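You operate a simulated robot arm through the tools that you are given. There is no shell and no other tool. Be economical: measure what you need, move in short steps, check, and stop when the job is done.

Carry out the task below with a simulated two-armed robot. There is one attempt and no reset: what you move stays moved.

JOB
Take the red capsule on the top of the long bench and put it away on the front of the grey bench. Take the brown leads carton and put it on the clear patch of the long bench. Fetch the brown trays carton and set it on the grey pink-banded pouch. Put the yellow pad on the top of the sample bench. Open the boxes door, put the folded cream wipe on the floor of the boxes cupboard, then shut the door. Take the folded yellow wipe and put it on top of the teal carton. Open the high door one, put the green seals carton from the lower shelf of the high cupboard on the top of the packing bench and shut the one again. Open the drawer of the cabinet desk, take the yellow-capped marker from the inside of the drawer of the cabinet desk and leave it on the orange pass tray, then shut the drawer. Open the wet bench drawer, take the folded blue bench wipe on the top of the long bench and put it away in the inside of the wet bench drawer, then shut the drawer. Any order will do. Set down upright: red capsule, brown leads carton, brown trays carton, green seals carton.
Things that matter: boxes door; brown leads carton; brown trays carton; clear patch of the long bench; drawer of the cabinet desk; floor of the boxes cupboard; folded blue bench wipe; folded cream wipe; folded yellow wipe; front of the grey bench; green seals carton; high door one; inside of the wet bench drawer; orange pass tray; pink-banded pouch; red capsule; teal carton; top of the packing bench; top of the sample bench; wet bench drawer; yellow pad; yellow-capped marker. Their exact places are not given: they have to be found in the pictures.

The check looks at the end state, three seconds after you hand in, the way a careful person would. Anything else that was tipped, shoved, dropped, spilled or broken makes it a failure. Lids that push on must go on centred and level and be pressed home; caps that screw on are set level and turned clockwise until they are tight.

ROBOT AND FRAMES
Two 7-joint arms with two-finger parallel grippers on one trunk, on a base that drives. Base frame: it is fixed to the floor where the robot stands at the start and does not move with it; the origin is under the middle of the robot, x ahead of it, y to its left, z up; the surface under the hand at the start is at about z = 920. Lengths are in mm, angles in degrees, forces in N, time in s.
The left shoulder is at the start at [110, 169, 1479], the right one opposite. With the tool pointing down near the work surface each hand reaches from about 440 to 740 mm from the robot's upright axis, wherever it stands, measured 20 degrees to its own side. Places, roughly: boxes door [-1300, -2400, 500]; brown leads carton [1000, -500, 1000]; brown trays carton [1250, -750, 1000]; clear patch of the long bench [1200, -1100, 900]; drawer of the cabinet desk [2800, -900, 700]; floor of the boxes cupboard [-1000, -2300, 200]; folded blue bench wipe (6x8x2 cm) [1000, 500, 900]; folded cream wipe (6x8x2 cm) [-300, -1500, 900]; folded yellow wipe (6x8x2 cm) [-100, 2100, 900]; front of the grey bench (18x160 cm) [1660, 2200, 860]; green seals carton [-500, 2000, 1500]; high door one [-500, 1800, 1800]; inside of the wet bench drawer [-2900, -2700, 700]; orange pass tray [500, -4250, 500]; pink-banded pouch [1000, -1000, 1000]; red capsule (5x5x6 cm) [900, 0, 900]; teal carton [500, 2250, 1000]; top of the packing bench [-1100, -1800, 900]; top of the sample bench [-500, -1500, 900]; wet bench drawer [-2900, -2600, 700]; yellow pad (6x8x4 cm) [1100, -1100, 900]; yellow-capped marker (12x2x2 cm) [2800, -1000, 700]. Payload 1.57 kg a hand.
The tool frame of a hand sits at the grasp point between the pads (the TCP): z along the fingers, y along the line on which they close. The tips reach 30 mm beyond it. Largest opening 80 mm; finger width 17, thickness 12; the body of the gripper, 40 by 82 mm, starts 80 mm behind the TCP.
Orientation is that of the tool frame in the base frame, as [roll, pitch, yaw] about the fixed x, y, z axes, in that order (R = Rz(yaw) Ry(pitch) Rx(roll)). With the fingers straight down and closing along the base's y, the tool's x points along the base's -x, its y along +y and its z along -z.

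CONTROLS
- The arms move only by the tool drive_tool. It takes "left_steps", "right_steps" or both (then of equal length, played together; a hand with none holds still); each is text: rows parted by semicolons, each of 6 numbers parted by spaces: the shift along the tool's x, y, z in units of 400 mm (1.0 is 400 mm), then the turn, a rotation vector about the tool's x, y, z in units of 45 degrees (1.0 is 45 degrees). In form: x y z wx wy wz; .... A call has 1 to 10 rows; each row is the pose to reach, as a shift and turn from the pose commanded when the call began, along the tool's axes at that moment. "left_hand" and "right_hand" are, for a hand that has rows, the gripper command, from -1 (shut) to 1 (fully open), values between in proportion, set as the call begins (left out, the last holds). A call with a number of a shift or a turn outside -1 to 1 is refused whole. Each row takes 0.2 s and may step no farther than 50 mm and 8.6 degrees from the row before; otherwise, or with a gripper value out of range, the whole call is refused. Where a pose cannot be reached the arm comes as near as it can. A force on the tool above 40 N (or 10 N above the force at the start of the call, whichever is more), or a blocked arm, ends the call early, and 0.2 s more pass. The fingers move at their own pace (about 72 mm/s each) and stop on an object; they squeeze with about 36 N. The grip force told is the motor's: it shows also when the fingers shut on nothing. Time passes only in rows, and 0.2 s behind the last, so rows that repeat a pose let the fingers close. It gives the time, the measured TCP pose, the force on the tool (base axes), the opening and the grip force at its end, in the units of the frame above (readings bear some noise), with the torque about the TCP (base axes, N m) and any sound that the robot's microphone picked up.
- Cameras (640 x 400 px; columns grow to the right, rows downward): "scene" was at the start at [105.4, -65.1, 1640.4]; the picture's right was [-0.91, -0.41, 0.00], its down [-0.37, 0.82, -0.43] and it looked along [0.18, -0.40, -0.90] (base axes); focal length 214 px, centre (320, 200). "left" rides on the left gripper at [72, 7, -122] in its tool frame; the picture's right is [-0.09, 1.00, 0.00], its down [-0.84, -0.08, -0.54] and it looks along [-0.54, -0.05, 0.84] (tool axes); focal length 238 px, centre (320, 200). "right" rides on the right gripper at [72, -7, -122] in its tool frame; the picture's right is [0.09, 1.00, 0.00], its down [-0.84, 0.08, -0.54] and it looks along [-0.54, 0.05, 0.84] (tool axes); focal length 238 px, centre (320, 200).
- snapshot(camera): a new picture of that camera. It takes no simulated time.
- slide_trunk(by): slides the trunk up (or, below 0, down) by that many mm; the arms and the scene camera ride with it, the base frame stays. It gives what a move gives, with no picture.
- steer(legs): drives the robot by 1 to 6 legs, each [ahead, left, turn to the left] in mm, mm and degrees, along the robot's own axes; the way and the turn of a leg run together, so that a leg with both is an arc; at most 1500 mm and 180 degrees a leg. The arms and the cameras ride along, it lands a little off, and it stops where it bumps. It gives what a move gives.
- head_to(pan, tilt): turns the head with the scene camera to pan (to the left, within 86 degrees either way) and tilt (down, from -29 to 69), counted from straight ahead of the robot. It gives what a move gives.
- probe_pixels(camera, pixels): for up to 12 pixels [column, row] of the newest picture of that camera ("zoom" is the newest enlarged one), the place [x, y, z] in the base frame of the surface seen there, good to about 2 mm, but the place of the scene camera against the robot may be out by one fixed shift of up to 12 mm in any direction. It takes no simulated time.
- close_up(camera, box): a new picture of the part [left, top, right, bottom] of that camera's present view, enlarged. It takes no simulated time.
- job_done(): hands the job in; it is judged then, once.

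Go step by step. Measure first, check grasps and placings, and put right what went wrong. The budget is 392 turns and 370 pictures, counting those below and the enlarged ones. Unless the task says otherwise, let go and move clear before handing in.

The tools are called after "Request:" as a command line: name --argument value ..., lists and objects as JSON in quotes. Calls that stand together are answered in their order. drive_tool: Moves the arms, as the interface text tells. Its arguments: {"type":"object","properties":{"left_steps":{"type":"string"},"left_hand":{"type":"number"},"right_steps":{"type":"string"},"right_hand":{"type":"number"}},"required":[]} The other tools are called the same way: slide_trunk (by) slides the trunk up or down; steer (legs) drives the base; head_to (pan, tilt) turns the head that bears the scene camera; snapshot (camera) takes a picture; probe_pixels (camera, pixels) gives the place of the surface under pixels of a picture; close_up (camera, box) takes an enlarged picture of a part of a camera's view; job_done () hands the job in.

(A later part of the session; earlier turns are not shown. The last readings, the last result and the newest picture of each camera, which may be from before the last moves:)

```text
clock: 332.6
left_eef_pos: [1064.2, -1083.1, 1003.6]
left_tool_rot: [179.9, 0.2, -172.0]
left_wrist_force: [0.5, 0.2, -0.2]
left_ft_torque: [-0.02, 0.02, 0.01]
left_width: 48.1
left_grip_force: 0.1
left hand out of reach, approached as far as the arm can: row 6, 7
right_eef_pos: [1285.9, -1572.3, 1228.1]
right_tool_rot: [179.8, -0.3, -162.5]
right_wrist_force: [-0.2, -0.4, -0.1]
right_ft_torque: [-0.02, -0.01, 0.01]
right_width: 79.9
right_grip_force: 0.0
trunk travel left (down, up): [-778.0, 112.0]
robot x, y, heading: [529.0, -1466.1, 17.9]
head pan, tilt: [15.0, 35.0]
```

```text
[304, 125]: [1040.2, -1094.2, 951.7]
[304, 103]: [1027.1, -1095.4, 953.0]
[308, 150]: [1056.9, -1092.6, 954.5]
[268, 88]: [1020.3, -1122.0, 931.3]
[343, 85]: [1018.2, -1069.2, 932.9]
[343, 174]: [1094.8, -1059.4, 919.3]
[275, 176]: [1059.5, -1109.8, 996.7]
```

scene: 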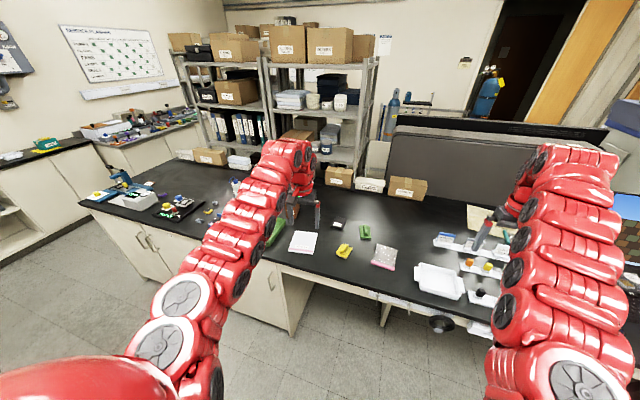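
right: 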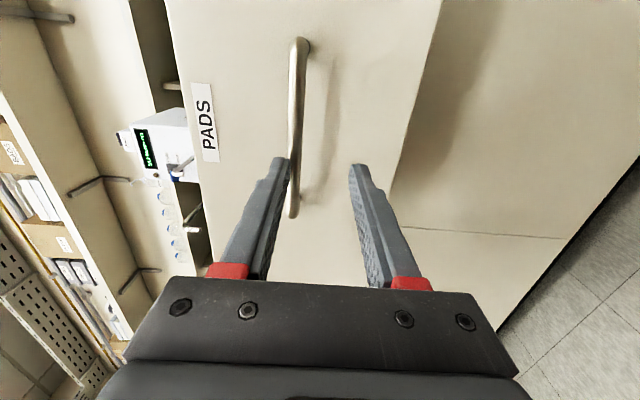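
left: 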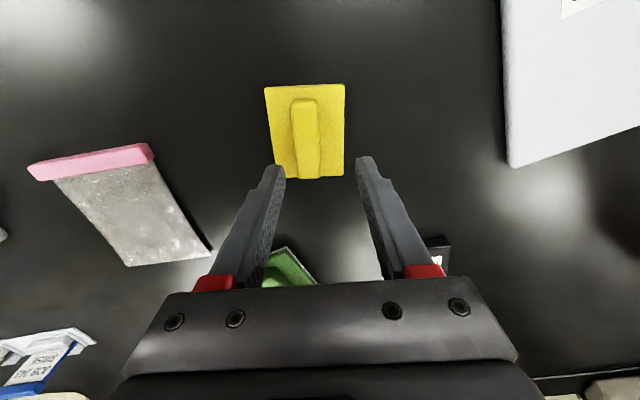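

Request:
drive_tool --left_steps "0 -0.022 0.05 0 0 0; 0.02 -0.022 0.096 0 0 0; 0.02 -0.022 0.096 0 0 0"

Request:
drive_tool --left_steps "0 0 0 0 0 0; 0 0 0 0 0 0; 0 0 0 0 0 0; 0 0 0 0 0 0" --left_hand -1

Request:
snapshot --camera "left"

```text
clock: 333.4
left_eef_pos: [1060.3, -1094.4, 964.8]
left_tool_rot: [180.0, 0.3, -172.1]
left_wrist_force: [0.0, -0.4, 1.1]
left_ft_torque: [-0.04, 0.0, -0.02]
left_width: 47.8
left_grip_force: 0.1
right_eef_pos: [1286.0, -1572.5, 1227.7]
right_tool_rot: [179.9, -0.2, -162.6]
right_wrist_force: [0.1, -0.2, 0.3]
right_ft_torque: [0.0, -0.01, -0.02]
right_width: 80.1
right_grip_force: 0.1
trunk travel left (down, up): [-778.0, 112.0]
robot x, y, heading: [531.9, -1466.2, 18.0]
head pan, tilt: [15.0, 35.0]
```

```text
clock: 334.4
left_eef_pos: [1059.0, -1094.2, 963.5]
left_tool_rot: [180.0, 0.1, -172.1]
left_wrist_force: [0.9, 0.2, 0.6]
left_ft_torque: [0.02, -0.01, 0.02]
left_width: 19.0
left_grip_force: 32.9
right_eef_pos: [1285.8, -1572.2, 1228.0]
right_tool_rot: [180.0, -0.3, -162.7]
right_wrist_force: [0.9, 0.2, -0.8]
right_ft_torque: [-0.02, 0.0, -0.01]
right_width: 80.1
right_grip_force: 0.0
trunk travel left (down, up): [-778.0, 112.0]
robot x, y, heading: [529.9, -1461.9, 18.1]
head pan, tilt: [15.0, 35.0]
```

```text
228 pictures are left
```

left: 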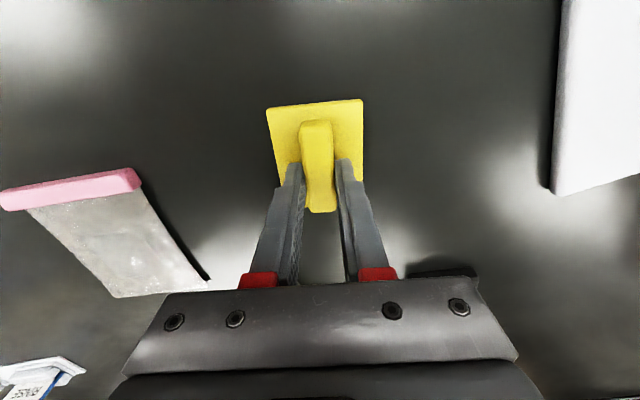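

Gripped on the ridge. I lift it, moving outward as the arm needs.

Request:
drive_tool --left_steps "0 0 -0.03 0 0 0; -0.01 0 -0.1 0 0 0; -0.05 0 -0.2 0 0 0; -0.1 0.02 -0.3 0 0 -0.1; -0.15 0.05 -0.4 0 0 -0.2; -0.18 0.06 -0.5 0 0 -0.29; -0.18 0.06 -0.56 0 0 -0.29"

Request:
steer --legs '[[-150, 0, 0], [0, 950, 0], [130, 0, 0]]'

Request:
snapshot --camera "right"

Request:
snapshot --camera "left"

```text
clock: 336.0
left_eef_pos: [1127.3, -1060.2, 1187.3]
left_tool_rot: [-180.0, 0.1, -159.1]
left_wrist_force: [-0.1, 0.1, -0.1]
left_ft_torque: [0.01, -0.05, 0.02]
left_width: 18.8
left_grip_force: 34.0
left hand out of reach, approached as far as the arm can: row 2, 3
right_eef_pos: [1285.7, -1572.9, 1228.6]
right_tool_rot: [179.9, -0.3, -162.5]
right_wrist_force: [-0.7, -0.4, -0.1]
right_ft_torque: [0.0, 0.01, 0.0]
right_width: 80.0
right_grip_force: 0.0
trunk travel left (down, up): [-778.0, 112.0]
robot x, y, heading: [531.8, -1464.4, 18.2]
head pan, tilt: [15.0, 35.0]
```

```text
clock: 342.8
left_eef_pos: [800.7, -155.1, 1187.3]
left_tool_rot: [-180.0, 0.3, -158.5]
left_wrist_force: [-0.3, -1.0, 0.1]
left_ft_torque: [0.0, -0.04, -0.01]
left_width: 19.0
left_grip_force: 32.7
right_eef_pos: [964.9, -666.2, 1227.9]
right_tool_rot: [179.9, -0.3, -161.9]
right_wrist_force: [0.2, -0.1, -0.4]
right_ft_torque: [0.01, -0.04, 0.01]
right_width: 79.9
right_grip_force: 0.1
trunk travel left (down, up): [-778.0, 112.0]
robot x, y, heading: [211.1, -565.4, 18.6]
head pan, tilt: [15.0, 35.0]
```

```text
227 pictures are left
```

right: 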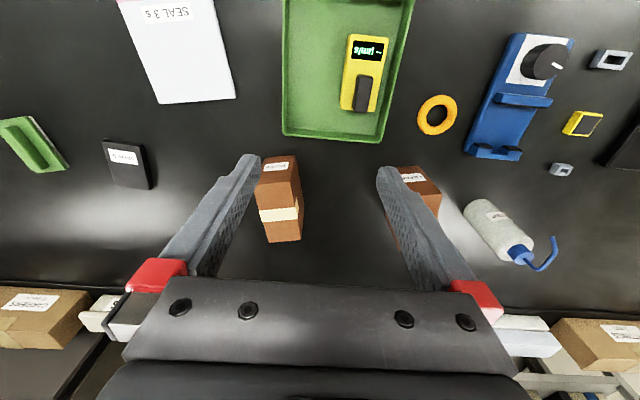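

```text
226 pictures are left
```

left: 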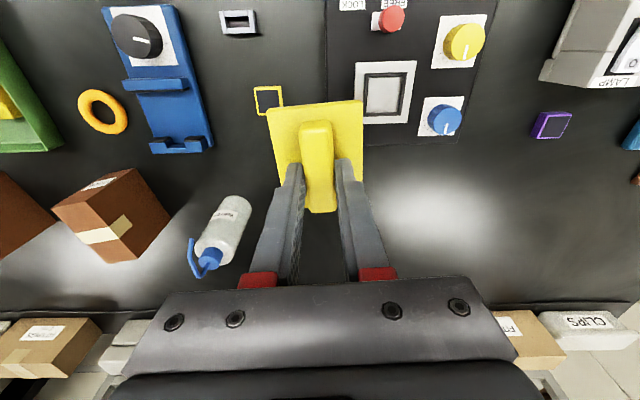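

Request:
probe_pixels --camera "left" --pixels '[[57, 205], [133, 172], [168, 212], [107, 258], [100, 235], [130, 222], [97, 183], [110, 200]]'

Request:
probe_pixels --camera "right" --pixels '[[258, 190], [297, 180], [302, 205], [270, 240], [300, 235], [262, 208], [275, 167], [257, 165], [297, 160], [280, 185], [415, 190], [438, 195]]'

Request:
close_up --camera "left" --box '[0, 140, 200, 280]'

Request:
close_up --camera "right" --box '[230, 140, 330, 250]'

```text
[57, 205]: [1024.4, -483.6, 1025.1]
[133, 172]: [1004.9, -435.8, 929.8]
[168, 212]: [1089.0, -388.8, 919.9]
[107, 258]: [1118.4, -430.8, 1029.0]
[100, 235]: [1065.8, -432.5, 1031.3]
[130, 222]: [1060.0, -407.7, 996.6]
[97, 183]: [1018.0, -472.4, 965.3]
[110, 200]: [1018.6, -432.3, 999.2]
```

```text
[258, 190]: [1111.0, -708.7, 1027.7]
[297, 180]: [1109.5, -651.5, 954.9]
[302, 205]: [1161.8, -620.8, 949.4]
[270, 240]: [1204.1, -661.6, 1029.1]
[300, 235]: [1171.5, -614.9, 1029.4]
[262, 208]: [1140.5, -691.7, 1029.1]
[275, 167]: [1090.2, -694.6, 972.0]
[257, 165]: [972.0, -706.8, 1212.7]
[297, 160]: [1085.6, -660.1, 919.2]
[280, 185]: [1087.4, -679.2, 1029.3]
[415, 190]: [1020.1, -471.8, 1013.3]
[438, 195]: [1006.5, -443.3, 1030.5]
```

```text
2.86 times, centred on (100, 210) of left
```

zoom: 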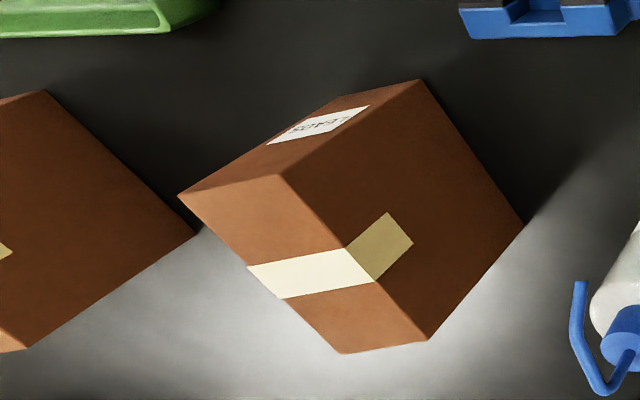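

```text
3.64 times, centred on (280, 195) of right
```

zoom: 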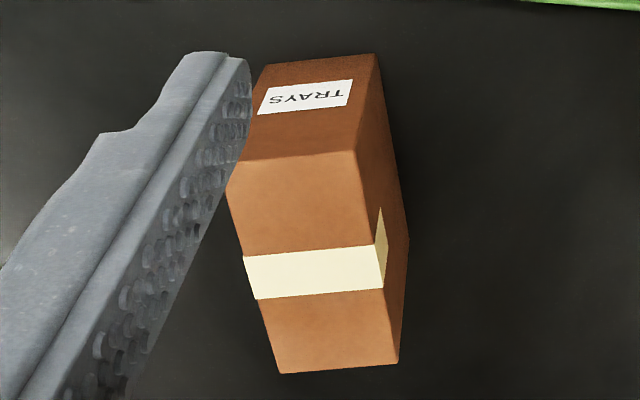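

Request:
probe_pixels --camera "left" --pixels '[[54, 208], [84, 204], [134, 256], [109, 260], [68, 215], [120, 256]]'

```text
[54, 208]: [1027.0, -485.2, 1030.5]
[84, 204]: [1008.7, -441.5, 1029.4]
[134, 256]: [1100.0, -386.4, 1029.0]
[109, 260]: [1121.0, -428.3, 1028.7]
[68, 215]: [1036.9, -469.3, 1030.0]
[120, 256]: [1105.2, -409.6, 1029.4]
```

LEADS: centre (1064,-436), top 1029, 60 mm wide, long side at about 29°. TRAYS: centre (1145,-662). I drive closer for LEADS with the right hand.

Request:
steer --legs '[[200, 52, -0.6]]'

Request:
snapshot --camera "right"

```text
clock: 344.4
left_eef_pos: [981.3, -47.8, 1187.5]
left_tool_rot: [180.0, 0.3, -159.0]
left_wrist_force: [0.3, 0.6, -0.9]
left_ft_torque: [0.04, -0.03, 0.02]
left_width: 18.9
left_grip_force: 33.1
right_eef_pos: [1140.6, -561.4, 1227.3]
right_tool_rot: [179.8, -0.3, -162.6]
right_wrist_force: [-0.2, -0.2, 1.4]
right_ft_torque: [0.0, -0.01, -0.01]
right_width: 79.9
right_grip_force: 0.1
trunk travel left (down, up): [-778.0, 112.0]
robot x, y, heading: [383.1, -453.3, 18.3]
head pan, tilt: [15.0, 35.0]
```

```text
223 pictures are left
```

right: 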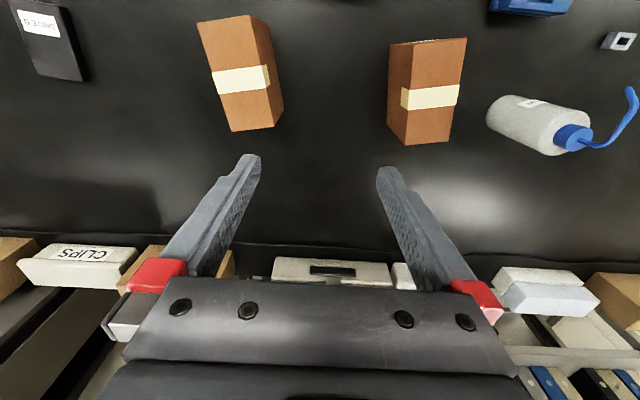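

Request:
steer --legs '[[-30, 0, 0]]'

Request:
drive_tool --right_steps "0 0.06 0.09 0 0 -0.08; 0 0.14 0.18 0 0 -0.16; 0 0.22 0.27 0 0 -0.244; 0.01 0.3 0.33 0 0 -0.244; 0.015 0.355 0.37 0 0 -0.244"

Request:
snapshot --camera "right"

```text
clock: 345.3
left_eef_pos: [960.6, -54.2, 1182.5]
left_tool_rot: [180.0, -0.1, -159.0]
left_wrist_force: [0.0, -0.3, -1.5]
left_ft_torque: [-0.03, 0.04, 0.03]
left_width: 18.8
left_grip_force: 33.1
right_eef_pos: [1119.0, -568.5, 1223.4]
right_tool_rot: [180.0, -0.6, -162.4]
right_wrist_force: [0.8, -0.9, -1.0]
right_ft_torque: [-0.01, 0.07, -0.03]
right_width: 80.0
right_grip_force: 0.0
trunk travel left (down, up): [-778.0, 112.0]
robot x, y, heading: [359.8, -463.0, 18.0]
head pan, tilt: [15.0, 35.0]
```

```text
clock: 346.5
left_eef_pos: [954.9, -57.1, 1187.0]
left_tool_rot: [180.0, 0.2, -159.0]
left_wrist_force: [0.7, 0.1, -1.2]
left_ft_torque: [-0.02, 0.01, -0.02]
left_width: 18.9
left_grip_force: 33.1
right_eef_pos: [1066.1, -434.5, 1080.4]
right_tool_rot: [179.8, -0.3, -151.6]
right_wrist_force: [0.4, 0.5, -0.4]
right_ft_torque: [-0.01, 0.0, 0.03]
right_width: 80.3
right_grip_force: 0.1
trunk travel left (down, up): [-778.0, 112.0]
robot x, y, heading: [358.5, -460.4, 18.2]
head pan, tilt: [15.0, 35.0]
```

```text
222 pictures are left
```

right: 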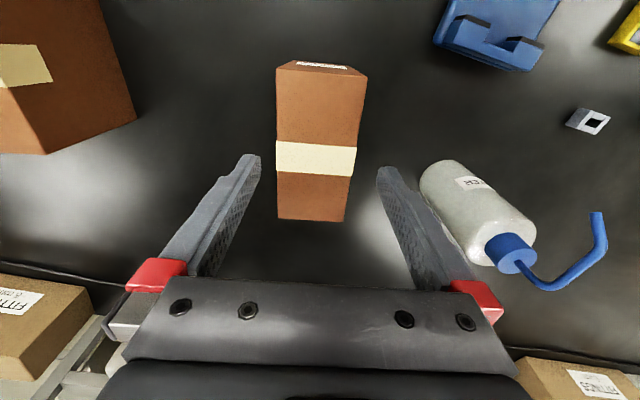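

Request:
probe_pixels --camera "right" --pixels '[[277, 72], [366, 78], [346, 218], [279, 216], [510, 235], [470, 210]]'

```text
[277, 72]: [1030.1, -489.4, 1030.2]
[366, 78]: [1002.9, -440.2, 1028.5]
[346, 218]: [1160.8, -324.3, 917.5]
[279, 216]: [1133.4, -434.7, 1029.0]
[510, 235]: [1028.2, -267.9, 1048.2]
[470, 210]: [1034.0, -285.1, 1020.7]
```

Aligned. I descend, close and check.

Request:
drive_tool --right_steps "0 -0.004 0.1 0 0 0; 0 -0.004 0.18 0 0 0; 0 -0.004 0.225 0 0 0"

Request:
drive_tool --right_steps "0 0 0 0 0 0; 0 0 0 0 0 0; 0 0 0 0 0 0; 0 0 0 0 0 0; 0 0 0 0 0 0" --right_hand -1

Request:
drive_tool --right_steps "0 0 -0.02 0 0 0; 0 0 -0.06 0 0 0; 0 0 -0.12 0 0 0; -0.02 0 -0.2 0 0 0; -0.06 0 -0.3 0 0 0; -0.08 0 -0.4 0 0 0; -0.08 0 -0.44 0 0 0"

Request:
snapshot --camera "right"

```text
clock: 347.3
left_eef_pos: [955.1, -56.8, 1185.7]
left_tool_rot: [-179.9, 0.2, -159.0]
left_wrist_force: [-0.4, 0.2, 0.1]
left_ft_torque: [0.02, 0.0, -0.01]
left_width: 19.0
left_grip_force: 33.4
right_eef_pos: [1064.2, -436.4, 990.9]
right_tool_rot: [179.8, -0.4, -151.7]
right_wrist_force: [-0.9, -0.2, 0.5]
right_ft_torque: [0.01, 0.0, 0.0]
right_width: 80.0
right_grip_force: 0.0
trunk travel left (down, up): [-778.0, 112.0]
robot x, y, heading: [357.4, -460.2, 18.1]
head pan, tilt: [15.0, 35.0]
```

```text
clock: 348.5
left_eef_pos: [955.4, -56.2, 1186.0]
left_tool_rot: [-180.0, 0.2, -158.9]
left_wrist_force: [-0.4, 0.6, -0.5]
left_ft_torque: [-0.01, -0.01, 0.01]
left_width: 18.5
left_grip_force: 32.9
right_eef_pos: [1065.1, -435.6, 990.2]
right_tool_rot: [179.8, -0.4, -151.4]
right_wrist_force: [-0.4, 0.0, 0.5]
right_ft_torque: [0.0, 0.03, -0.02]
right_width: 59.9
right_grip_force: 35.5
trunk travel left (down, up): [-778.0, 112.0]
robot x, y, heading: [358.5, -460.5, 17.9]
head pan, tilt: [15.0, 35.0]
```

```text
clock: 350.1
left_eef_pos: [954.8, -56.0, 1185.6]
left_tool_rot: [-180.0, 0.2, -159.0]
left_wrist_force: [0.4, -0.5, -1.1]
left_ft_torque: [0.02, -0.03, 0.02]
left_width: 18.6
left_grip_force: 33.5
right_eef_pos: [1095.3, -421.5, 1164.4]
right_tool_rot: [-180.0, -0.3, -151.5]
right_wrist_force: [0.0, 0.7, -3.4]
right_ft_torque: [0.01, -0.02, -0.03]
right_width: 59.7
right_grip_force: 35.5
trunk travel left (down, up): [-778.0, 112.0]
robot x, y, heading: [355.8, -462.0, 18.1]
head pan, tilt: [15.0, 35.0]
```

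```text
221 pictures are left
```

right: 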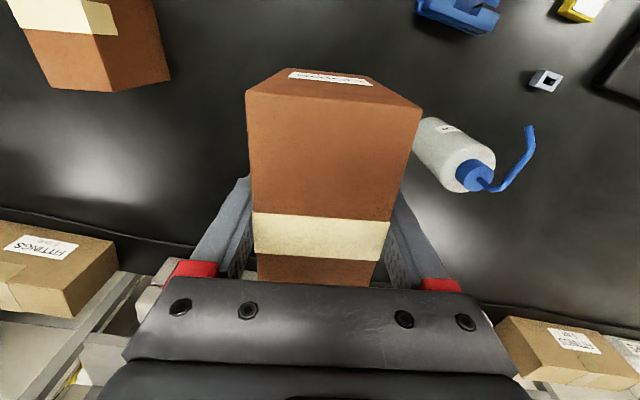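

LEADS is held (59.8 mm). With the pad gone, a clear spot lies at about (1148,-1052), between the black box and the green pad; I drive the hand over there.

Request:
steer --legs '[[-77, 0, 0], [0, -605, 0]]'

Request:
drive_tool --right_steps "0 0 0.02 0 0 0.16; 0.02 0 0.05 0 0 0.32; 0.05 0 0.1 0 0 0.456; 0.08 0 0.14 0 0 0.456"

Request:
snapshot --camera "right"

Request:
snapshot --camera "left"

```text
clock: 354.1
left_eef_pos: [1063.1, -636.5, 1187.1]
left_tool_rot: [180.0, 0.2, -158.5]
left_wrist_force: [0.2, 0.6, -0.7]
left_ft_torque: [-0.01, -0.01, -0.02]
left_width: 19.0
left_grip_force: 32.9
right_eef_pos: [1207.2, -1000.4, 1164.6]
right_tool_rot: [179.8, -0.3, -151.0]
right_wrist_force: [-0.7, 0.1, -3.1]
right_ft_torque: [0.03, -0.01, 0.0]
right_width: 59.7
right_grip_force: 36.3
trunk travel left (down, up): [-778.0, 112.0]
robot x, y, heading: [468.8, -1046.7, 18.5]
head pan, tilt: [15.0, 35.0]
```

```text
clock: 355.1
left_eef_pos: [1063.9, -636.9, 1188.0]
left_tool_rot: [-180.0, 0.2, -158.4]
left_wrist_force: [0.1, 0.0, -0.8]
left_ft_torque: [0.02, 0.01, 0.02]
left_width: 18.8
left_grip_force: 33.5
right_eef_pos: [1178.2, -1016.5, 1108.8]
right_tool_rot: [179.9, -0.4, -171.6]
right_wrist_force: [0.0, 0.1, -3.5]
right_ft_torque: [0.0, 0.0, 0.0]
right_width: 59.6
right_grip_force: 36.0
trunk travel left (down, up): [-778.0, 112.0]
robot x, y, heading: [476.0, -1051.1, 18.7]
head pan, tilt: [15.0, 35.0]
```

```text
220 pictures are left
```

right: 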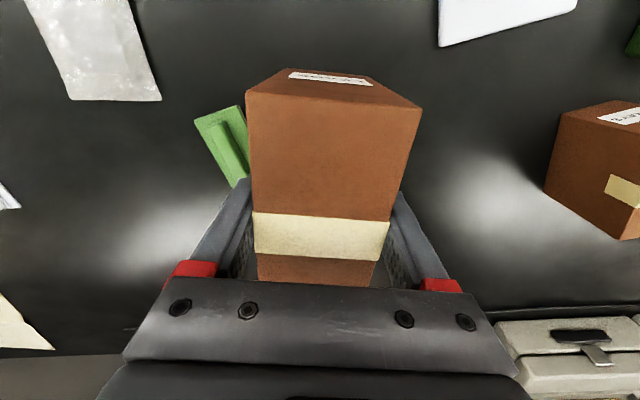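

```text
219 pictures are left
```

left: 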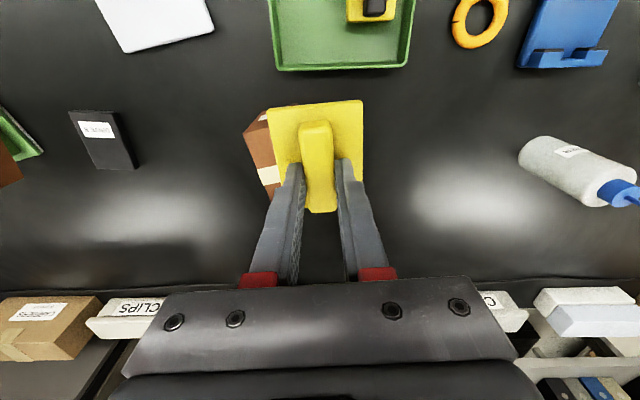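

Request:
probe_pixels --camera "right" --pixels '[[196, 119], [238, 108], [234, 182], [243, 160], [158, 98], [440, 45], [225, 210], [430, 150]]'

Request:
probe_pixels --camera "left" --pixels '[[70, 115], [117, 113], [137, 162], [98, 168], [128, 52], [212, 30]]'

```text
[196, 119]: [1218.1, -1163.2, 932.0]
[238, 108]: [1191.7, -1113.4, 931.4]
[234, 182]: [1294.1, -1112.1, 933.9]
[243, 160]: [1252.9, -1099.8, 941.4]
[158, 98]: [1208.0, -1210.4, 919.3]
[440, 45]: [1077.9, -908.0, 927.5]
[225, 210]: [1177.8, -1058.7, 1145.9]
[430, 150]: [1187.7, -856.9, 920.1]
```

```text
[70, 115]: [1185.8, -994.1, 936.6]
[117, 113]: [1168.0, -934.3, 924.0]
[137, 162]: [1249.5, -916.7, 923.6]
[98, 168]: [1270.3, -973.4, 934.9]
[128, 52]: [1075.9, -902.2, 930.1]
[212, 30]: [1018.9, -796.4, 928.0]
```

The gap between the green pad and the black box is wide enough at (1175,-1052), matching the given place. I move there and lower.

Request:
drive_tool --right_steps "0.01 -0.044 0.04 0 0 -0.11; 0.02 -0.088 0.08 0 0 -0.222; 0.02 -0.088 0.16 0 0 -0.222; 0.02 -0.088 0.24 0 0 -0.222; 0.02 -0.088 0.28 0 0 -0.222; 0.02 -0.088 0.292 0 0 -0.222; 0.02 -0.088 0.294 0 0 -0.222"

Request:
snapshot --camera "right"

Request:
snapshot --camera "scene"

```text
clock: 356.7
left_eef_pos: [1065.3, -636.4, 1186.2]
left_tool_rot: [-180.0, 0.2, -158.4]
left_wrist_force: [-0.5, -0.8, -1.0]
left_ft_torque: [0.03, 0.04, -0.03]
left_width: 18.9
left_grip_force: 33.3
right_eef_pos: [1174.6, -1051.1, 991.1]
right_tool_rot: [179.9, -0.2, -161.6]
right_wrist_force: [0.1, 0.4, 1.1]
right_ft_torque: [-0.18, 0.22, -0.05]
right_width: 59.5
right_grip_force: 36.2
trunk travel left (down, up): [-778.0, 112.0]
robot x, y, heading: [469.6, -1048.4, 18.6]
head pan, tilt: [15.0, 35.0]
```

```text
218 pictures are left
```

right: 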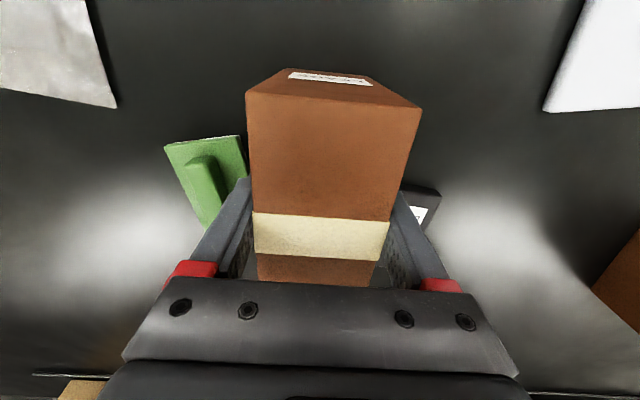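

```text
217 pictures are left
```

scene: 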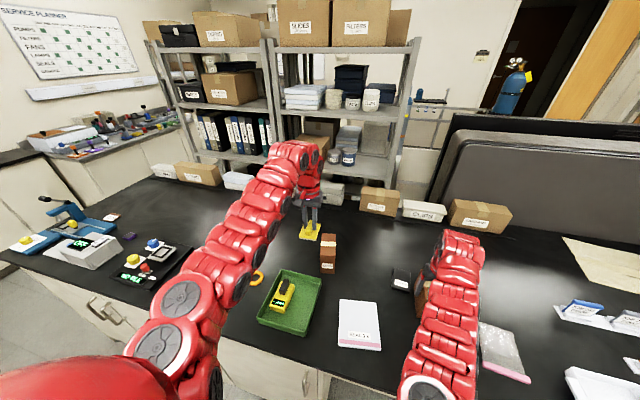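

Resting. I open and lift off.

Request:
drive_tool --right_steps "0 0 0 0 0 0; 0 0 0 0 0 0; 0 0 0 0 0 0; 0 0 0 0 0 0" --right_hand 0.85

Request:
drive_tool --right_steps "0 0 -0.08 0 0 0; 0 0 -0.18 0 0 0; 0 0 -0.3 0 0 0; -0.02 0 -0.4 0 0 0; -0.02 0 -0.45 0 0 0"

Request:
snapshot --camera "right"

```text
clock: 357.7
left_eef_pos: [1064.5, -636.9, 1187.6]
left_tool_rot: [180.0, 0.2, -158.4]
left_wrist_force: [-0.3, -0.9, -0.4]
left_ft_torque: [-0.01, -0.01, -0.03]
left_width: 18.7
left_grip_force: 33.8
right_eef_pos: [1174.2, -1051.5, 989.8]
right_tool_rot: [179.8, -0.3, -161.5]
right_wrist_force: [0.2, 0.0, -0.1]
right_ft_torque: [-0.01, 0.06, 0.02]
right_width: 74.0
right_grip_force: 0.0
trunk travel left (down, up): [-778.0, 112.0]
robot x, y, heading: [470.5, -1045.9, 18.8]
head pan, tilt: [15.0, 35.0]
```

```text
clock: 358.9
left_eef_pos: [1063.5, -637.3, 1187.1]
left_tool_rot: [-180.0, 0.2, -158.4]
left_wrist_force: [-0.6, -0.7, -1.1]
left_ft_torque: [-0.01, 0.01, 0.04]
left_width: 19.1
left_grip_force: 33.3
right_eef_pos: [1182.3, -1046.5, 1171.7]
right_tool_rot: [179.8, -0.3, -161.4]
right_wrist_force: [-0.3, 0.1, 0.1]
right_ft_torque: [0.02, 0.02, 0.02]
right_width: 73.9
right_grip_force: 0.1
trunk travel left (down, up): [-778.0, 112.0]
robot x, y, heading: [473.1, -1049.2, 18.6]
head pan, tilt: [15.0, 35.0]
```

```text
216 pictures are left
```

right: 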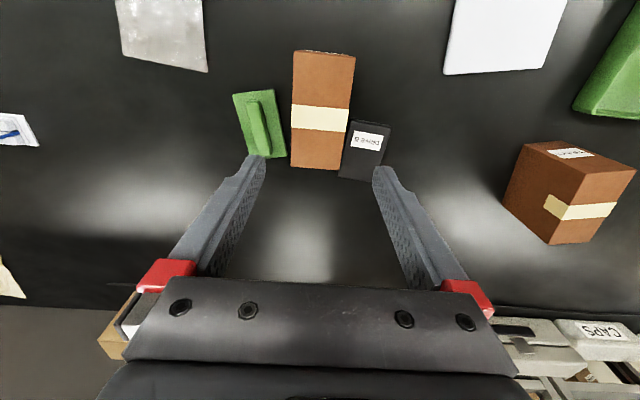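

LEADS stands on the clear patch. Now TRAYS at (1145,-662): I drive over.

Request:
steer --legs '[[0, 345, -0.5], [75, 0, 0]]'

Request:
snapshot --camera "right"

```text
clock: 361.8
left_eef_pos: [1027.2, -290.6, 1188.0]
left_tool_rot: [179.9, 0.3, -159.1]
left_wrist_force: [-0.1, 0.3, -1.0]
left_ft_torque: [-0.01, -0.01, 0.01]
left_width: 18.7
left_grip_force: 32.5
right_eef_pos: [1141.5, -705.6, 1172.1]
right_tool_rot: [179.9, -0.2, -162.1]
right_wrist_force: [-0.8, 0.8, 0.0]
right_ft_torque: [-0.01, -0.01, -0.05]
right_width: 74.1
right_grip_force: 0.0
trunk travel left (down, up): [-778.0, 112.0]
robot x, y, heading: [431.1, -695.6, 18.3]
head pan, tilt: [15.0, 35.0]
```

```text
215 pictures are left
```

right: 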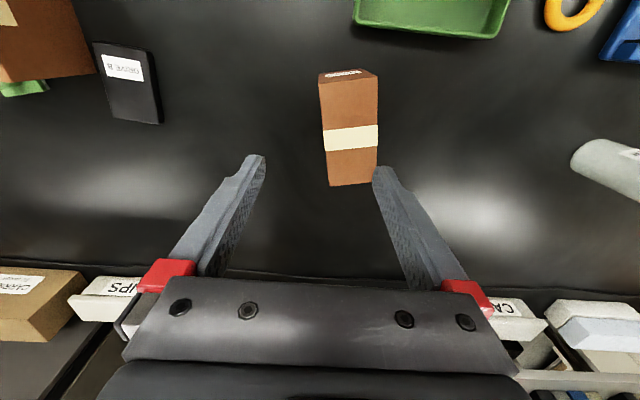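

Request:
probe_pixels --camera "right" --pixels '[[321, 85], [375, 77], [376, 176], [332, 182], [350, 138]]'

Request:
drive_tool --right_steps "-0.02 0.05 0.08 0 0 -0.1; -0.042 0.101 0.16 0 0 -0.209; -0.042 0.101 0.23 0 0 -0.209" --right_hand 1

Request:
snapshot --camera "right"

```text
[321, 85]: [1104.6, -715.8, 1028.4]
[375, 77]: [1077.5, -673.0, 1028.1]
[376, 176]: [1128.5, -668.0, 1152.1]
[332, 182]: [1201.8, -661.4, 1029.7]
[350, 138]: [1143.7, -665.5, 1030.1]
```

```text
clock: 362.6
left_eef_pos: [1031.0, -290.8, 1185.7]
left_tool_rot: [179.8, 0.2, -158.9]
left_wrist_force: [-0.5, -0.6, 0.2]
left_ft_torque: [-0.01, -0.01, 0.03]
left_width: 19.0
left_grip_force: 33.0
right_eef_pos: [1148.2, -659.5, 1078.3]
right_tool_rot: [179.7, -0.2, -152.7]
right_wrist_force: [0.3, 0.2, 0.1]
right_ft_torque: [0.04, 0.01, -0.03]
right_width: 79.8
right_grip_force: 0.0
trunk travel left (down, up): [-778.0, 112.0]
robot x, y, heading: [432.0, -694.2, 18.0]
head pan, tilt: [15.0, 35.0]
```

```text
214 pictures are left
```

right: 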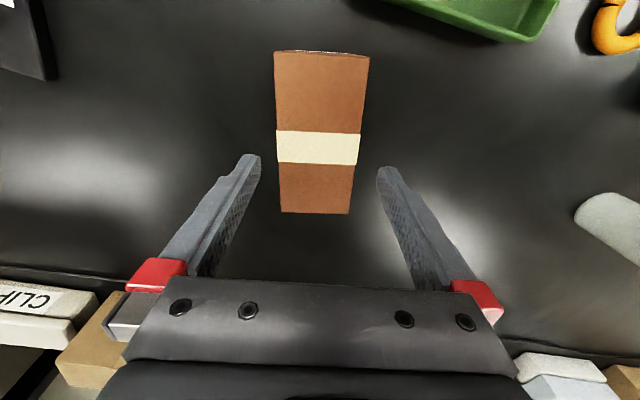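

Request:
drive_tool --right_steps "0.01 0 0.1 0 0 0; 0.018 0 0.18 0 0 0; 0.018 0 0.22 0 0 0"

Request:
drive_tool --right_steps "0 0 0 0 0 0; 0 0 0 0 0 0; 0 0 0 0 0 0; 0 0 0 0 0 0; 0 0 0 0 0 0" --right_hand -1

Request:
drive_tool --right_steps "0 0 -0.02 0 0 0; 0 0 -0.06 0 0 0; 0 0 -0.12 0 0 0; -0.02 0 -0.2 0 0 0; -0.04 0 -0.3 0 0 0; -0.05 0 -0.4 0 0 0; -0.05 0 -0.43 0 0 0"

Request:
snapshot --camera "right"

```text
clock: 363.4
left_eef_pos: [1028.8, -292.2, 1186.2]
left_tool_rot: [-180.0, 0.2, -159.0]
left_wrist_force: [0.8, -0.9, -0.6]
left_ft_torque: [0.01, -0.02, -0.01]
left_width: 19.0
left_grip_force: 33.2
right_eef_pos: [1139.5, -663.0, 991.4]
right_tool_rot: [179.8, -0.4, -152.7]
right_wrist_force: [0.2, -0.4, -0.2]
right_ft_torque: [0.04, 0.04, 0.01]
right_width: 80.1
right_grip_force: 0.2
trunk travel left (down, up): [-778.0, 112.0]
robot x, y, heading: [430.9, -695.9, 18.1]
head pan, tilt: [15.0, 35.0]
```

```text
clock: 364.6
left_eef_pos: [1028.5, -290.8, 1186.2]
left_tool_rot: [180.0, 0.2, -159.0]
left_wrist_force: [-0.6, 0.5, -0.9]
left_ft_torque: [0.03, -0.03, 0.01]
left_width: 19.0
left_grip_force: 33.0
right_eef_pos: [1139.7, -663.2, 990.8]
right_tool_rot: [179.9, -0.4, -152.7]
right_wrist_force: [-0.1, 0.6, -0.2]
right_ft_torque: [0.02, 0.02, 0.0]
right_width: 60.2
right_grip_force: 35.9
trunk travel left (down, up): [-778.0, 112.0]
robot x, y, heading: [432.1, -692.6, 17.9]
head pan, tilt: [15.0, 35.0]
```

```text
clock: 366.2
left_eef_pos: [1028.1, -290.5, 1187.4]
left_tool_rot: [180.0, 0.2, -159.1]
left_wrist_force: [0.1, 0.1, 0.2]
left_ft_torque: [0.0, 0.01, -0.04]
left_width: 19.0
left_grip_force: 33.2
right_eef_pos: [1158.7, -653.1, 1163.7]
right_tool_rot: [179.8, -0.3, -152.7]
right_wrist_force: [-0.2, -0.5, -2.3]
right_ft_torque: [0.03, -0.02, 0.0]
right_width: 60.2
right_grip_force: 36.3
trunk travel left (down, up): [-778.0, 112.0]
robot x, y, heading: [430.3, -697.3, 18.0]
head pan, tilt: [15.0, 35.0]
```

```text
213 pictures are left
```

right: 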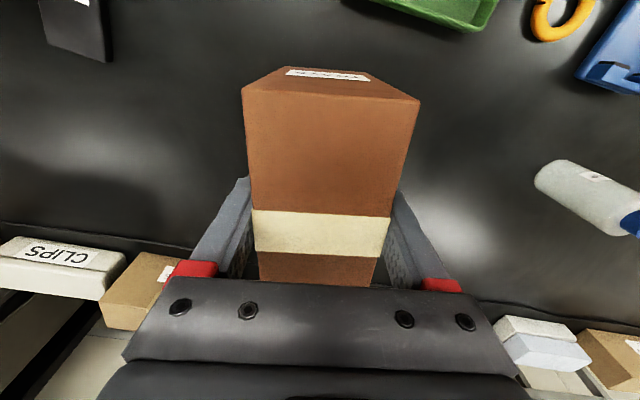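

TRAYS is held. I move over the "SEAL 3 s" pouch (centre about (985,-880), top 930).

Request:
steer --legs '[[-160, 0, 0], [0, -155, 0]]'

Request:
drive_tool --right_steps "0.03 0 0.05 0 0 0; 0.07 0 0.12 0 0 0; 0.11 0 0.2 0 0 0"

Request:
snapshot --camera "right"

Request:
snapshot --camera "scene"

```text
clock: 368.6
left_eef_pos: [925.4, -487.3, 1186.3]
left_tool_rot: [-179.9, 0.2, -159.1]
left_wrist_force: [-0.5, 0.4, -0.2]
left_ft_torque: [-0.04, -0.02, -0.02]
left_width: 19.2
left_grip_force: 33.3
right_eef_pos: [1055.2, -850.1, 1162.5]
right_tool_rot: [179.9, -0.4, -152.7]
right_wrist_force: [-0.1, -0.5, -1.5]
right_ft_torque: [-0.02, 0.01, 0.0]
right_width: 60.0
right_grip_force: 36.0
trunk travel left (down, up): [-778.0, 112.0]
robot x, y, heading: [329.1, -896.0, 18.1]
head pan, tilt: [15.0, 35.0]
```

```text
clock: 369.4
left_eef_pos: [926.4, -489.4, 1185.8]
left_tool_rot: [180.0, 0.2, -159.0]
left_wrist_force: [0.3, 1.0, -0.7]
left_ft_torque: [0.02, 0.0, 0.0]
left_width: 18.8
left_grip_force: 32.7
right_eef_pos: [1013.0, -873.9, 1083.2]
right_tool_rot: [179.7, -0.2, -152.9]
right_wrist_force: [-0.3, -0.2, -3.5]
right_ft_torque: [-0.02, 0.02, -0.02]
right_width: 59.9
right_grip_force: 35.3
trunk travel left (down, up): [-778.0, 112.0]
robot x, y, heading: [327.8, -891.9, 18.2]
head pan, tilt: [15.0, 35.0]
```

```text
212 pictures are left
```

right: 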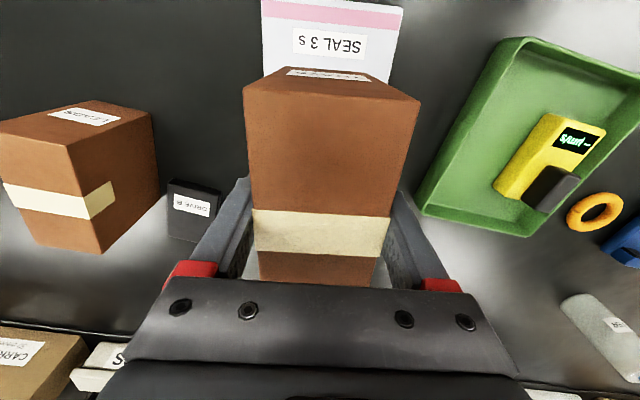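

```text
211 pictures are left
```

scene: 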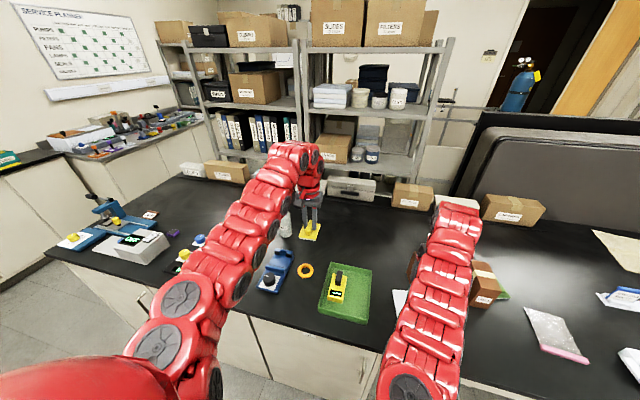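

Request:
probe_pixels --camera "right" --pixels '[[264, 4], [399, 12], [390, 78], [264, 65], [330, 5]]'

```text
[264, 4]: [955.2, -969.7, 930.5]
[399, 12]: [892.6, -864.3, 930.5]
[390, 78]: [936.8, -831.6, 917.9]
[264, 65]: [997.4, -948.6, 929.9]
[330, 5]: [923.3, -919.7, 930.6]
```

Request:
drive_tool --right_steps "0.02 0.008 0.07 0 0 0; 0.05 0.008 0.13 0 0 0; 0.06 0.008 0.175 0 0 0; 0.06 0.008 0.195 0 0 0; 0.06 0.008 0.203 0 0 0; 0.06 0.008 0.203 0 0 0"

Request:
snapshot --camera "right"

```text
clock: 370.8
left_eef_pos: [922.9, -487.9, 1186.8]
left_tool_rot: [180.0, 0.4, -158.9]
left_wrist_force: [-1.0, 0.5, 0.3]
left_ft_torque: [0.0, -0.01, -0.02]
left_width: 19.0
left_grip_force: 32.8
right_eef_pos: [990.9, -879.0, 1003.3]
right_tool_rot: [180.0, -0.1, -152.6]
right_wrist_force: [2.5, 2.3, 15.1]
right_ft_torque: [-0.58, 0.58, 0.06]
right_width: 59.9
right_grip_force: 35.9
trunk travel left (down, up): [-778.0, 112.0]
robot x, y, heading: [332.5, -896.2, 17.7]
head pan, tilt: [15.0, 35.0]
```

```text
210 pictures are left
```

right: 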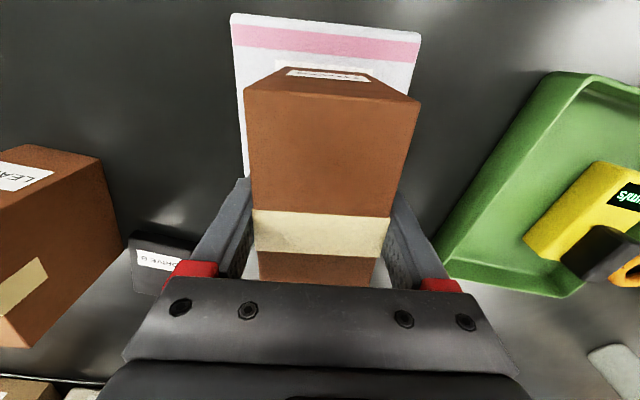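

Touching. Release and lift.

Request:
drive_tool --right_steps "0 0 -0.002 0 0 0; 0 0 -0.002 0 0 0; 0 0 -0.002 0 0 0; 0 0 -0.002 0 0 0" --right_hand 0.9

Request:
drive_tool --right_steps "0 0 -0.08 0 0 0; -0.01 0 -0.18 0 0 0; -0.05 0 -0.28 0 0 -0.1; -0.1 0 -0.38 0 0 -0.1; -0.12 0 -0.45 0 0 0"

Request:
snapshot --camera "right"

```text
clock: 371.8
left_eef_pos: [925.0, -489.6, 1187.0]
left_tool_rot: [-179.9, 0.2, -159.0]
left_wrist_force: [-0.3, 0.0, -1.3]
left_ft_torque: [-0.03, 0.01, 0.03]
left_width: 19.0
left_grip_force: 32.8
right_eef_pos: [992.2, -879.5, 1002.4]
right_tool_rot: [179.9, -0.3, -152.7]
right_wrist_force: [-0.3, -0.6, -0.3]
right_ft_torque: [0.02, 0.01, -0.02]
right_width: 76.2
right_grip_force: 0.1
trunk travel left (down, up): [-778.0, 112.0]
robot x, y, heading: [326.6, -894.1, 18.0]
head pan, tilt: [15.0, 35.0]
```

```text
clock: 373.0
left_eef_pos: [925.1, -488.5, 1187.4]
left_tool_rot: [179.9, 0.2, -159.0]
left_wrist_force: [0.0, 0.6, -0.3]
left_ft_torque: [0.0, 0.02, -0.01]
left_width: 18.8
left_grip_force: 33.3
right_eef_pos: [1035.1, -857.3, 1183.2]
right_tool_rot: [179.9, -0.3, -152.7]
right_wrist_force: [0.1, 1.1, 0.9]
right_ft_torque: [0.0, -0.02, 0.0]
right_width: 75.9
right_grip_force: 0.1
right hand out of reach, approached as far as the arm can: row 1, 2
trunk travel left (down, up): [-778.0, 112.0]
robot x, y, heading: [328.7, -892.0, 17.8]
head pan, tilt: [15.0, 35.0]
```

```text
209 pictures are left
```

right: 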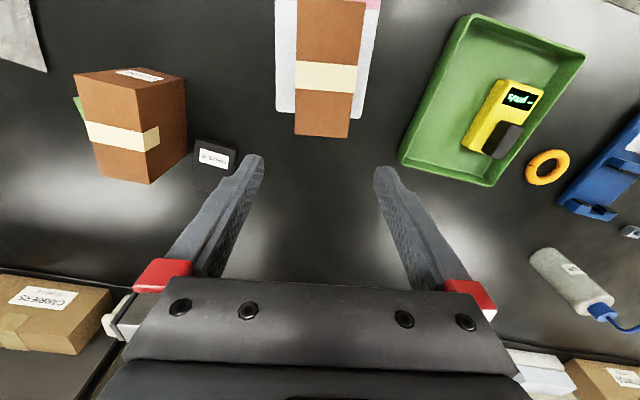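

Request:
head_to --pan -15 --tilt 35

Request:
close_up --camera "right" --box '[250, 0, 400, 150]'

Request:
probe_pixels --camera "right" --pixels '[[300, 5], [363, 5], [348, 132], [297, 130], [277, 110], [360, 118]]'

Request:
snapshot --camera "scene"

```text
clock: 373.9
left_eef_pos: [925.0, -488.8, 1185.5]
left_tool_rot: [-180.0, 0.2, -159.0]
left_wrist_force: [-0.4, 0.6, -0.4]
left_ft_torque: [0.0, -0.03, 0.02]
left_width: 19.0
left_grip_force: 33.5
right_eef_pos: [1034.9, -857.9, 1182.5]
right_tool_rot: [179.8, -0.3, -152.8]
right_wrist_force: [1.4, -0.9, -0.1]
right_ft_torque: [0.02, 0.01, -0.01]
right_width: 76.3
right_grip_force: 0.0
trunk travel left (down, up): [-778.0, 112.0]
robot x, y, heading: [327.3, -891.1, 17.9]
head pan, tilt: [-15.0, 35.0]
```

```text
2.67 times, centred on (325, 75) of right
```

zoom: 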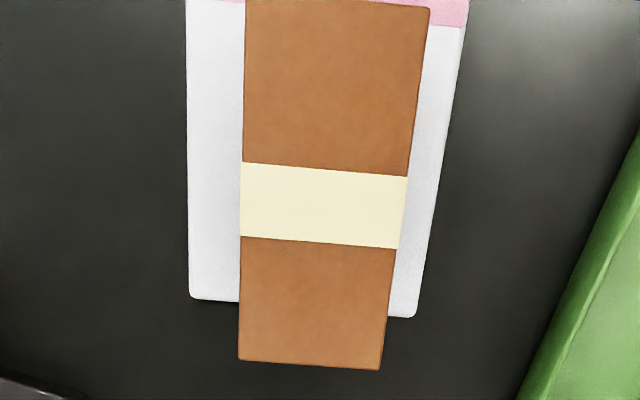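

```text
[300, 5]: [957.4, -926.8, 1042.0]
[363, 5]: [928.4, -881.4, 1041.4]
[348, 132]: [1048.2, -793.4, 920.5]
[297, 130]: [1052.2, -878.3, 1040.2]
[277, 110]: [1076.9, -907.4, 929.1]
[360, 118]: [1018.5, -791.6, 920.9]
```

```text
207 pictures are left
```

scene: 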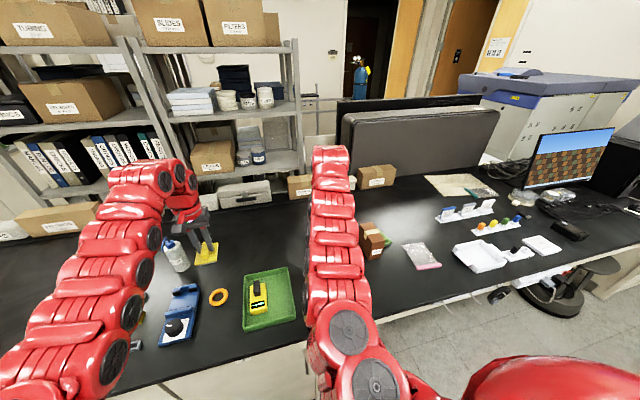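

TRAYS stands upright on the pouch. Next: pad to the sample bench. I back to the corridor middle, go along and turn to face the island.

Request:
steer --legs '[[-120, 0, 0], [0, -550, 0], [0, 0, 90], [0, 0, 90]]'

Request:
head_to --pan 0 --tilt 45

Request:
snapshot --camera "scene"

Request:
snapshot --camera "left"

Request:
snapshot --camera "right"

```text
clock: 385.6
left_eef_pos: [-217.1, -1852.2, 1187.0]
left_tool_rot: [-179.9, 0.3, 20.8]
left_wrist_force: [-1.0, -0.6, -0.8]
left_ft_torque: [0.01, 0.03, 0.01]
left_width: 18.7
left_grip_force: 33.3
right_eef_pos: [-325.9, -1481.2, 1182.8]
right_tool_rot: [179.8, -0.4, 27.1]
right_wrist_force: [-0.4, -0.3, -0.4]
right_ft_torque: [-0.01, 0.01, 0.04]
right_width: 76.0
right_grip_force: 0.0
trunk travel left (down, up): [-778.0, 112.0]
robot x, y, heading: [376.8, -1450.3, -162.2]
head pan, tilt: [-15.0, 35.0]
```

```text
clock: 386.4
left_eef_pos: [-218.6, -1851.2, 1187.6]
left_tool_rot: [180.0, 0.2, 20.8]
left_wrist_force: [0.2, 0.1, -0.5]
left_ft_torque: [0.0, -0.01, -0.03]
left_width: 18.6
left_grip_force: 33.1
right_eef_pos: [-326.0, -1482.9, 1183.1]
right_tool_rot: [179.8, -0.3, 27.0]
right_wrist_force: [1.1, -0.4, 0.8]
right_ft_torque: [0.0, 0.01, 0.01]
right_width: 76.1
right_grip_force: 0.0
trunk travel left (down, up): [-778.0, 112.0]
robot x, y, heading: [380.9, -1447.1, -162.0]
head pan, tilt: [0.0, 45.0]
```

```text
206 pictures are left
```

scene: 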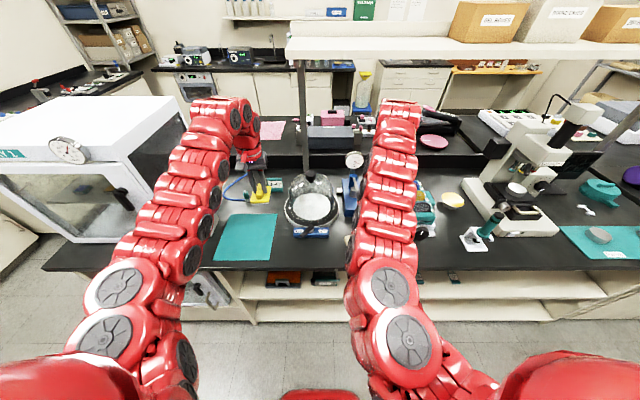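

```text
205 pictures are left
```

left: 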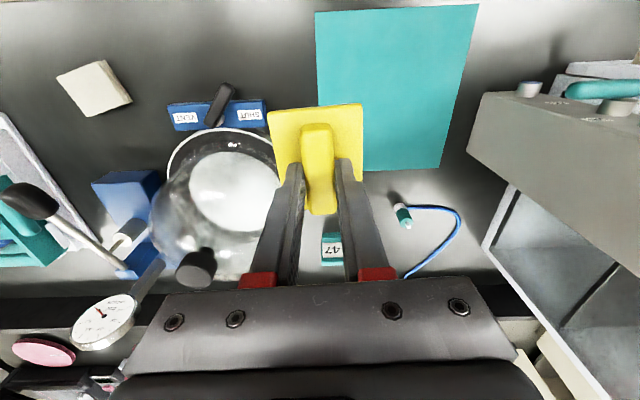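

```text
204 pictures are left
```

right: 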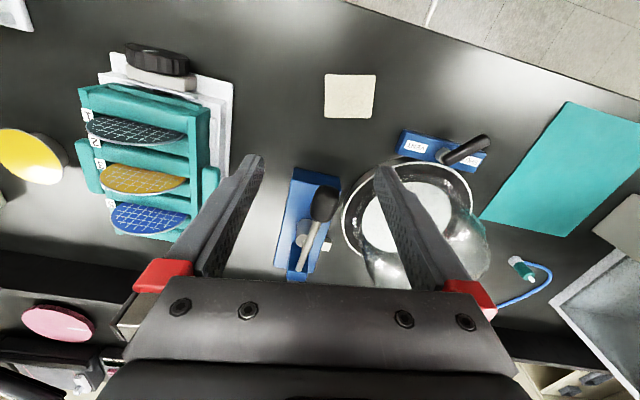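

Request:
probe_pixels --camera "right" --pixels '[[350, 96], [326, 75], [376, 76], [372, 118], [325, 116], [270, 100], [430, 90], [500, 110], [380, 20], [487, 140], [440, 165], [290, 60]]'

Request:
probe_pixels --camera "left" --pixels '[[195, 265], [222, 95], [240, 50], [130, 20], [470, 130], [400, 230], [590, 90]]'

```text
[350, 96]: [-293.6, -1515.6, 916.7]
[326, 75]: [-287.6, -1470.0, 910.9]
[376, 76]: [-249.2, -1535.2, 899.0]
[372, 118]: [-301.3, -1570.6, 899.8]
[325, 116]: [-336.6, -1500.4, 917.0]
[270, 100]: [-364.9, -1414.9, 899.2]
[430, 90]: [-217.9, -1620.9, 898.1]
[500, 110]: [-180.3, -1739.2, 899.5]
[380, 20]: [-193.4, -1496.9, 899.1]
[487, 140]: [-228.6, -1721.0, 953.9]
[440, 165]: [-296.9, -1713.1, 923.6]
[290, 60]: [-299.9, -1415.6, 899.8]
```

```text
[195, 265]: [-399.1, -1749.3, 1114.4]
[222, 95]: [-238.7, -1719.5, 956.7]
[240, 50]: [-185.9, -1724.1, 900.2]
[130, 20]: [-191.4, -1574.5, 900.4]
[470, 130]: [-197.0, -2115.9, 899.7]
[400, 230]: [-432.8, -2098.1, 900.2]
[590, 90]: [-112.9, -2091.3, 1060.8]
```

The cream wipe lies at (-294,-1517), its short side needing a 85° turn of the right hand. I turn the hand and then go down.

Request:
drive_tool --right_steps "0 0 0 0 0 0.18; 0 0 0 0 0 0.36; 0 0 0 0 0 0.54; 0 0 0 0 0 0.72; 0 0 0 0 0 0.9; 0 0 0 0 0 0.95" --right_hand 1

Request:
drive_tool --right_steps "0 0 0 0 0 0.18; 0 0 0 0 0 0.36; 0 0 0 0 0 0.54; 0 0 0 0 0 0.72; 0 0 0 0 0 0.9; 0 0 0 0 0 0.95"

Request:
snapshot --camera "right"

```text
clock: 387.8
left_eef_pos: [-216.5, -1852.2, 1187.6]
left_tool_rot: [179.9, 0.2, 20.7]
left_wrist_force: [0.1, 0.2, 0.5]
left_ft_torque: [0.01, 0.03, -0.01]
left_width: 19.1
left_grip_force: 32.9
right_eef_pos: [-326.4, -1481.4, 1183.0]
right_tool_rot: [-180.0, -0.4, -15.7]
right_wrist_force: [0.2, 0.1, 0.6]
right_ft_torque: [0.0, 0.02, 0.01]
right_width: 79.6
right_grip_force: 0.1
trunk travel left (down, up): [-778.0, 112.0]
robot x, y, heading: [382.5, -1449.6, -161.9]
head pan, tilt: [0.0, 45.0]
```

```text
clock: 389.1
left_eef_pos: [-217.4, -1851.4, 1187.4]
left_tool_rot: [180.0, 0.2, 20.8]
left_wrist_force: [-0.2, 0.0, -0.9]
left_ft_torque: [0.02, -0.02, 0.03]
left_width: 19.1
left_grip_force: 33.3
right_eef_pos: [-326.2, -1483.5, 1182.3]
right_tool_rot: [-179.8, -0.2, -58.4]
right_wrist_force: [-0.3, 0.2, -0.3]
right_ft_torque: [0.0, -0.01, -0.02]
right_width: 80.0
right_grip_force: 0.0
trunk travel left (down, up): [-778.0, 112.0]
robot x, y, heading: [379.3, -1450.6, -162.1]
head pan, tilt: [0.0, 45.0]
```

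```text
203 pictures are left
```

right: 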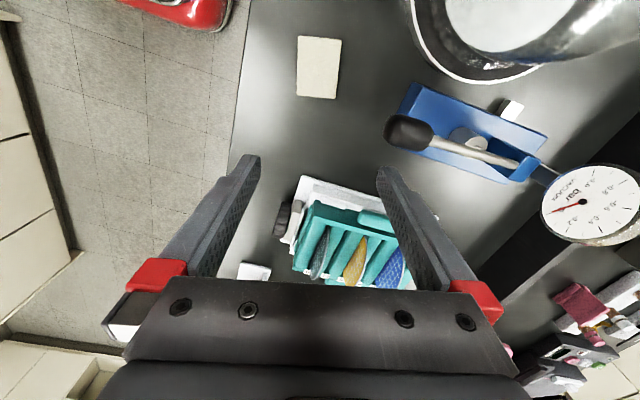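

Request:
probe_pixels --camera "right" --pixels '[[300, 39], [340, 41], [334, 96], [298, 93], [318, 67]]'

```text
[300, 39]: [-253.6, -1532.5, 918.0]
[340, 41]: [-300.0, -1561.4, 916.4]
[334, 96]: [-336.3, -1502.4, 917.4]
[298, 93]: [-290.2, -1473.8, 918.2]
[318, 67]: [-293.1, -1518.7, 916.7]
```

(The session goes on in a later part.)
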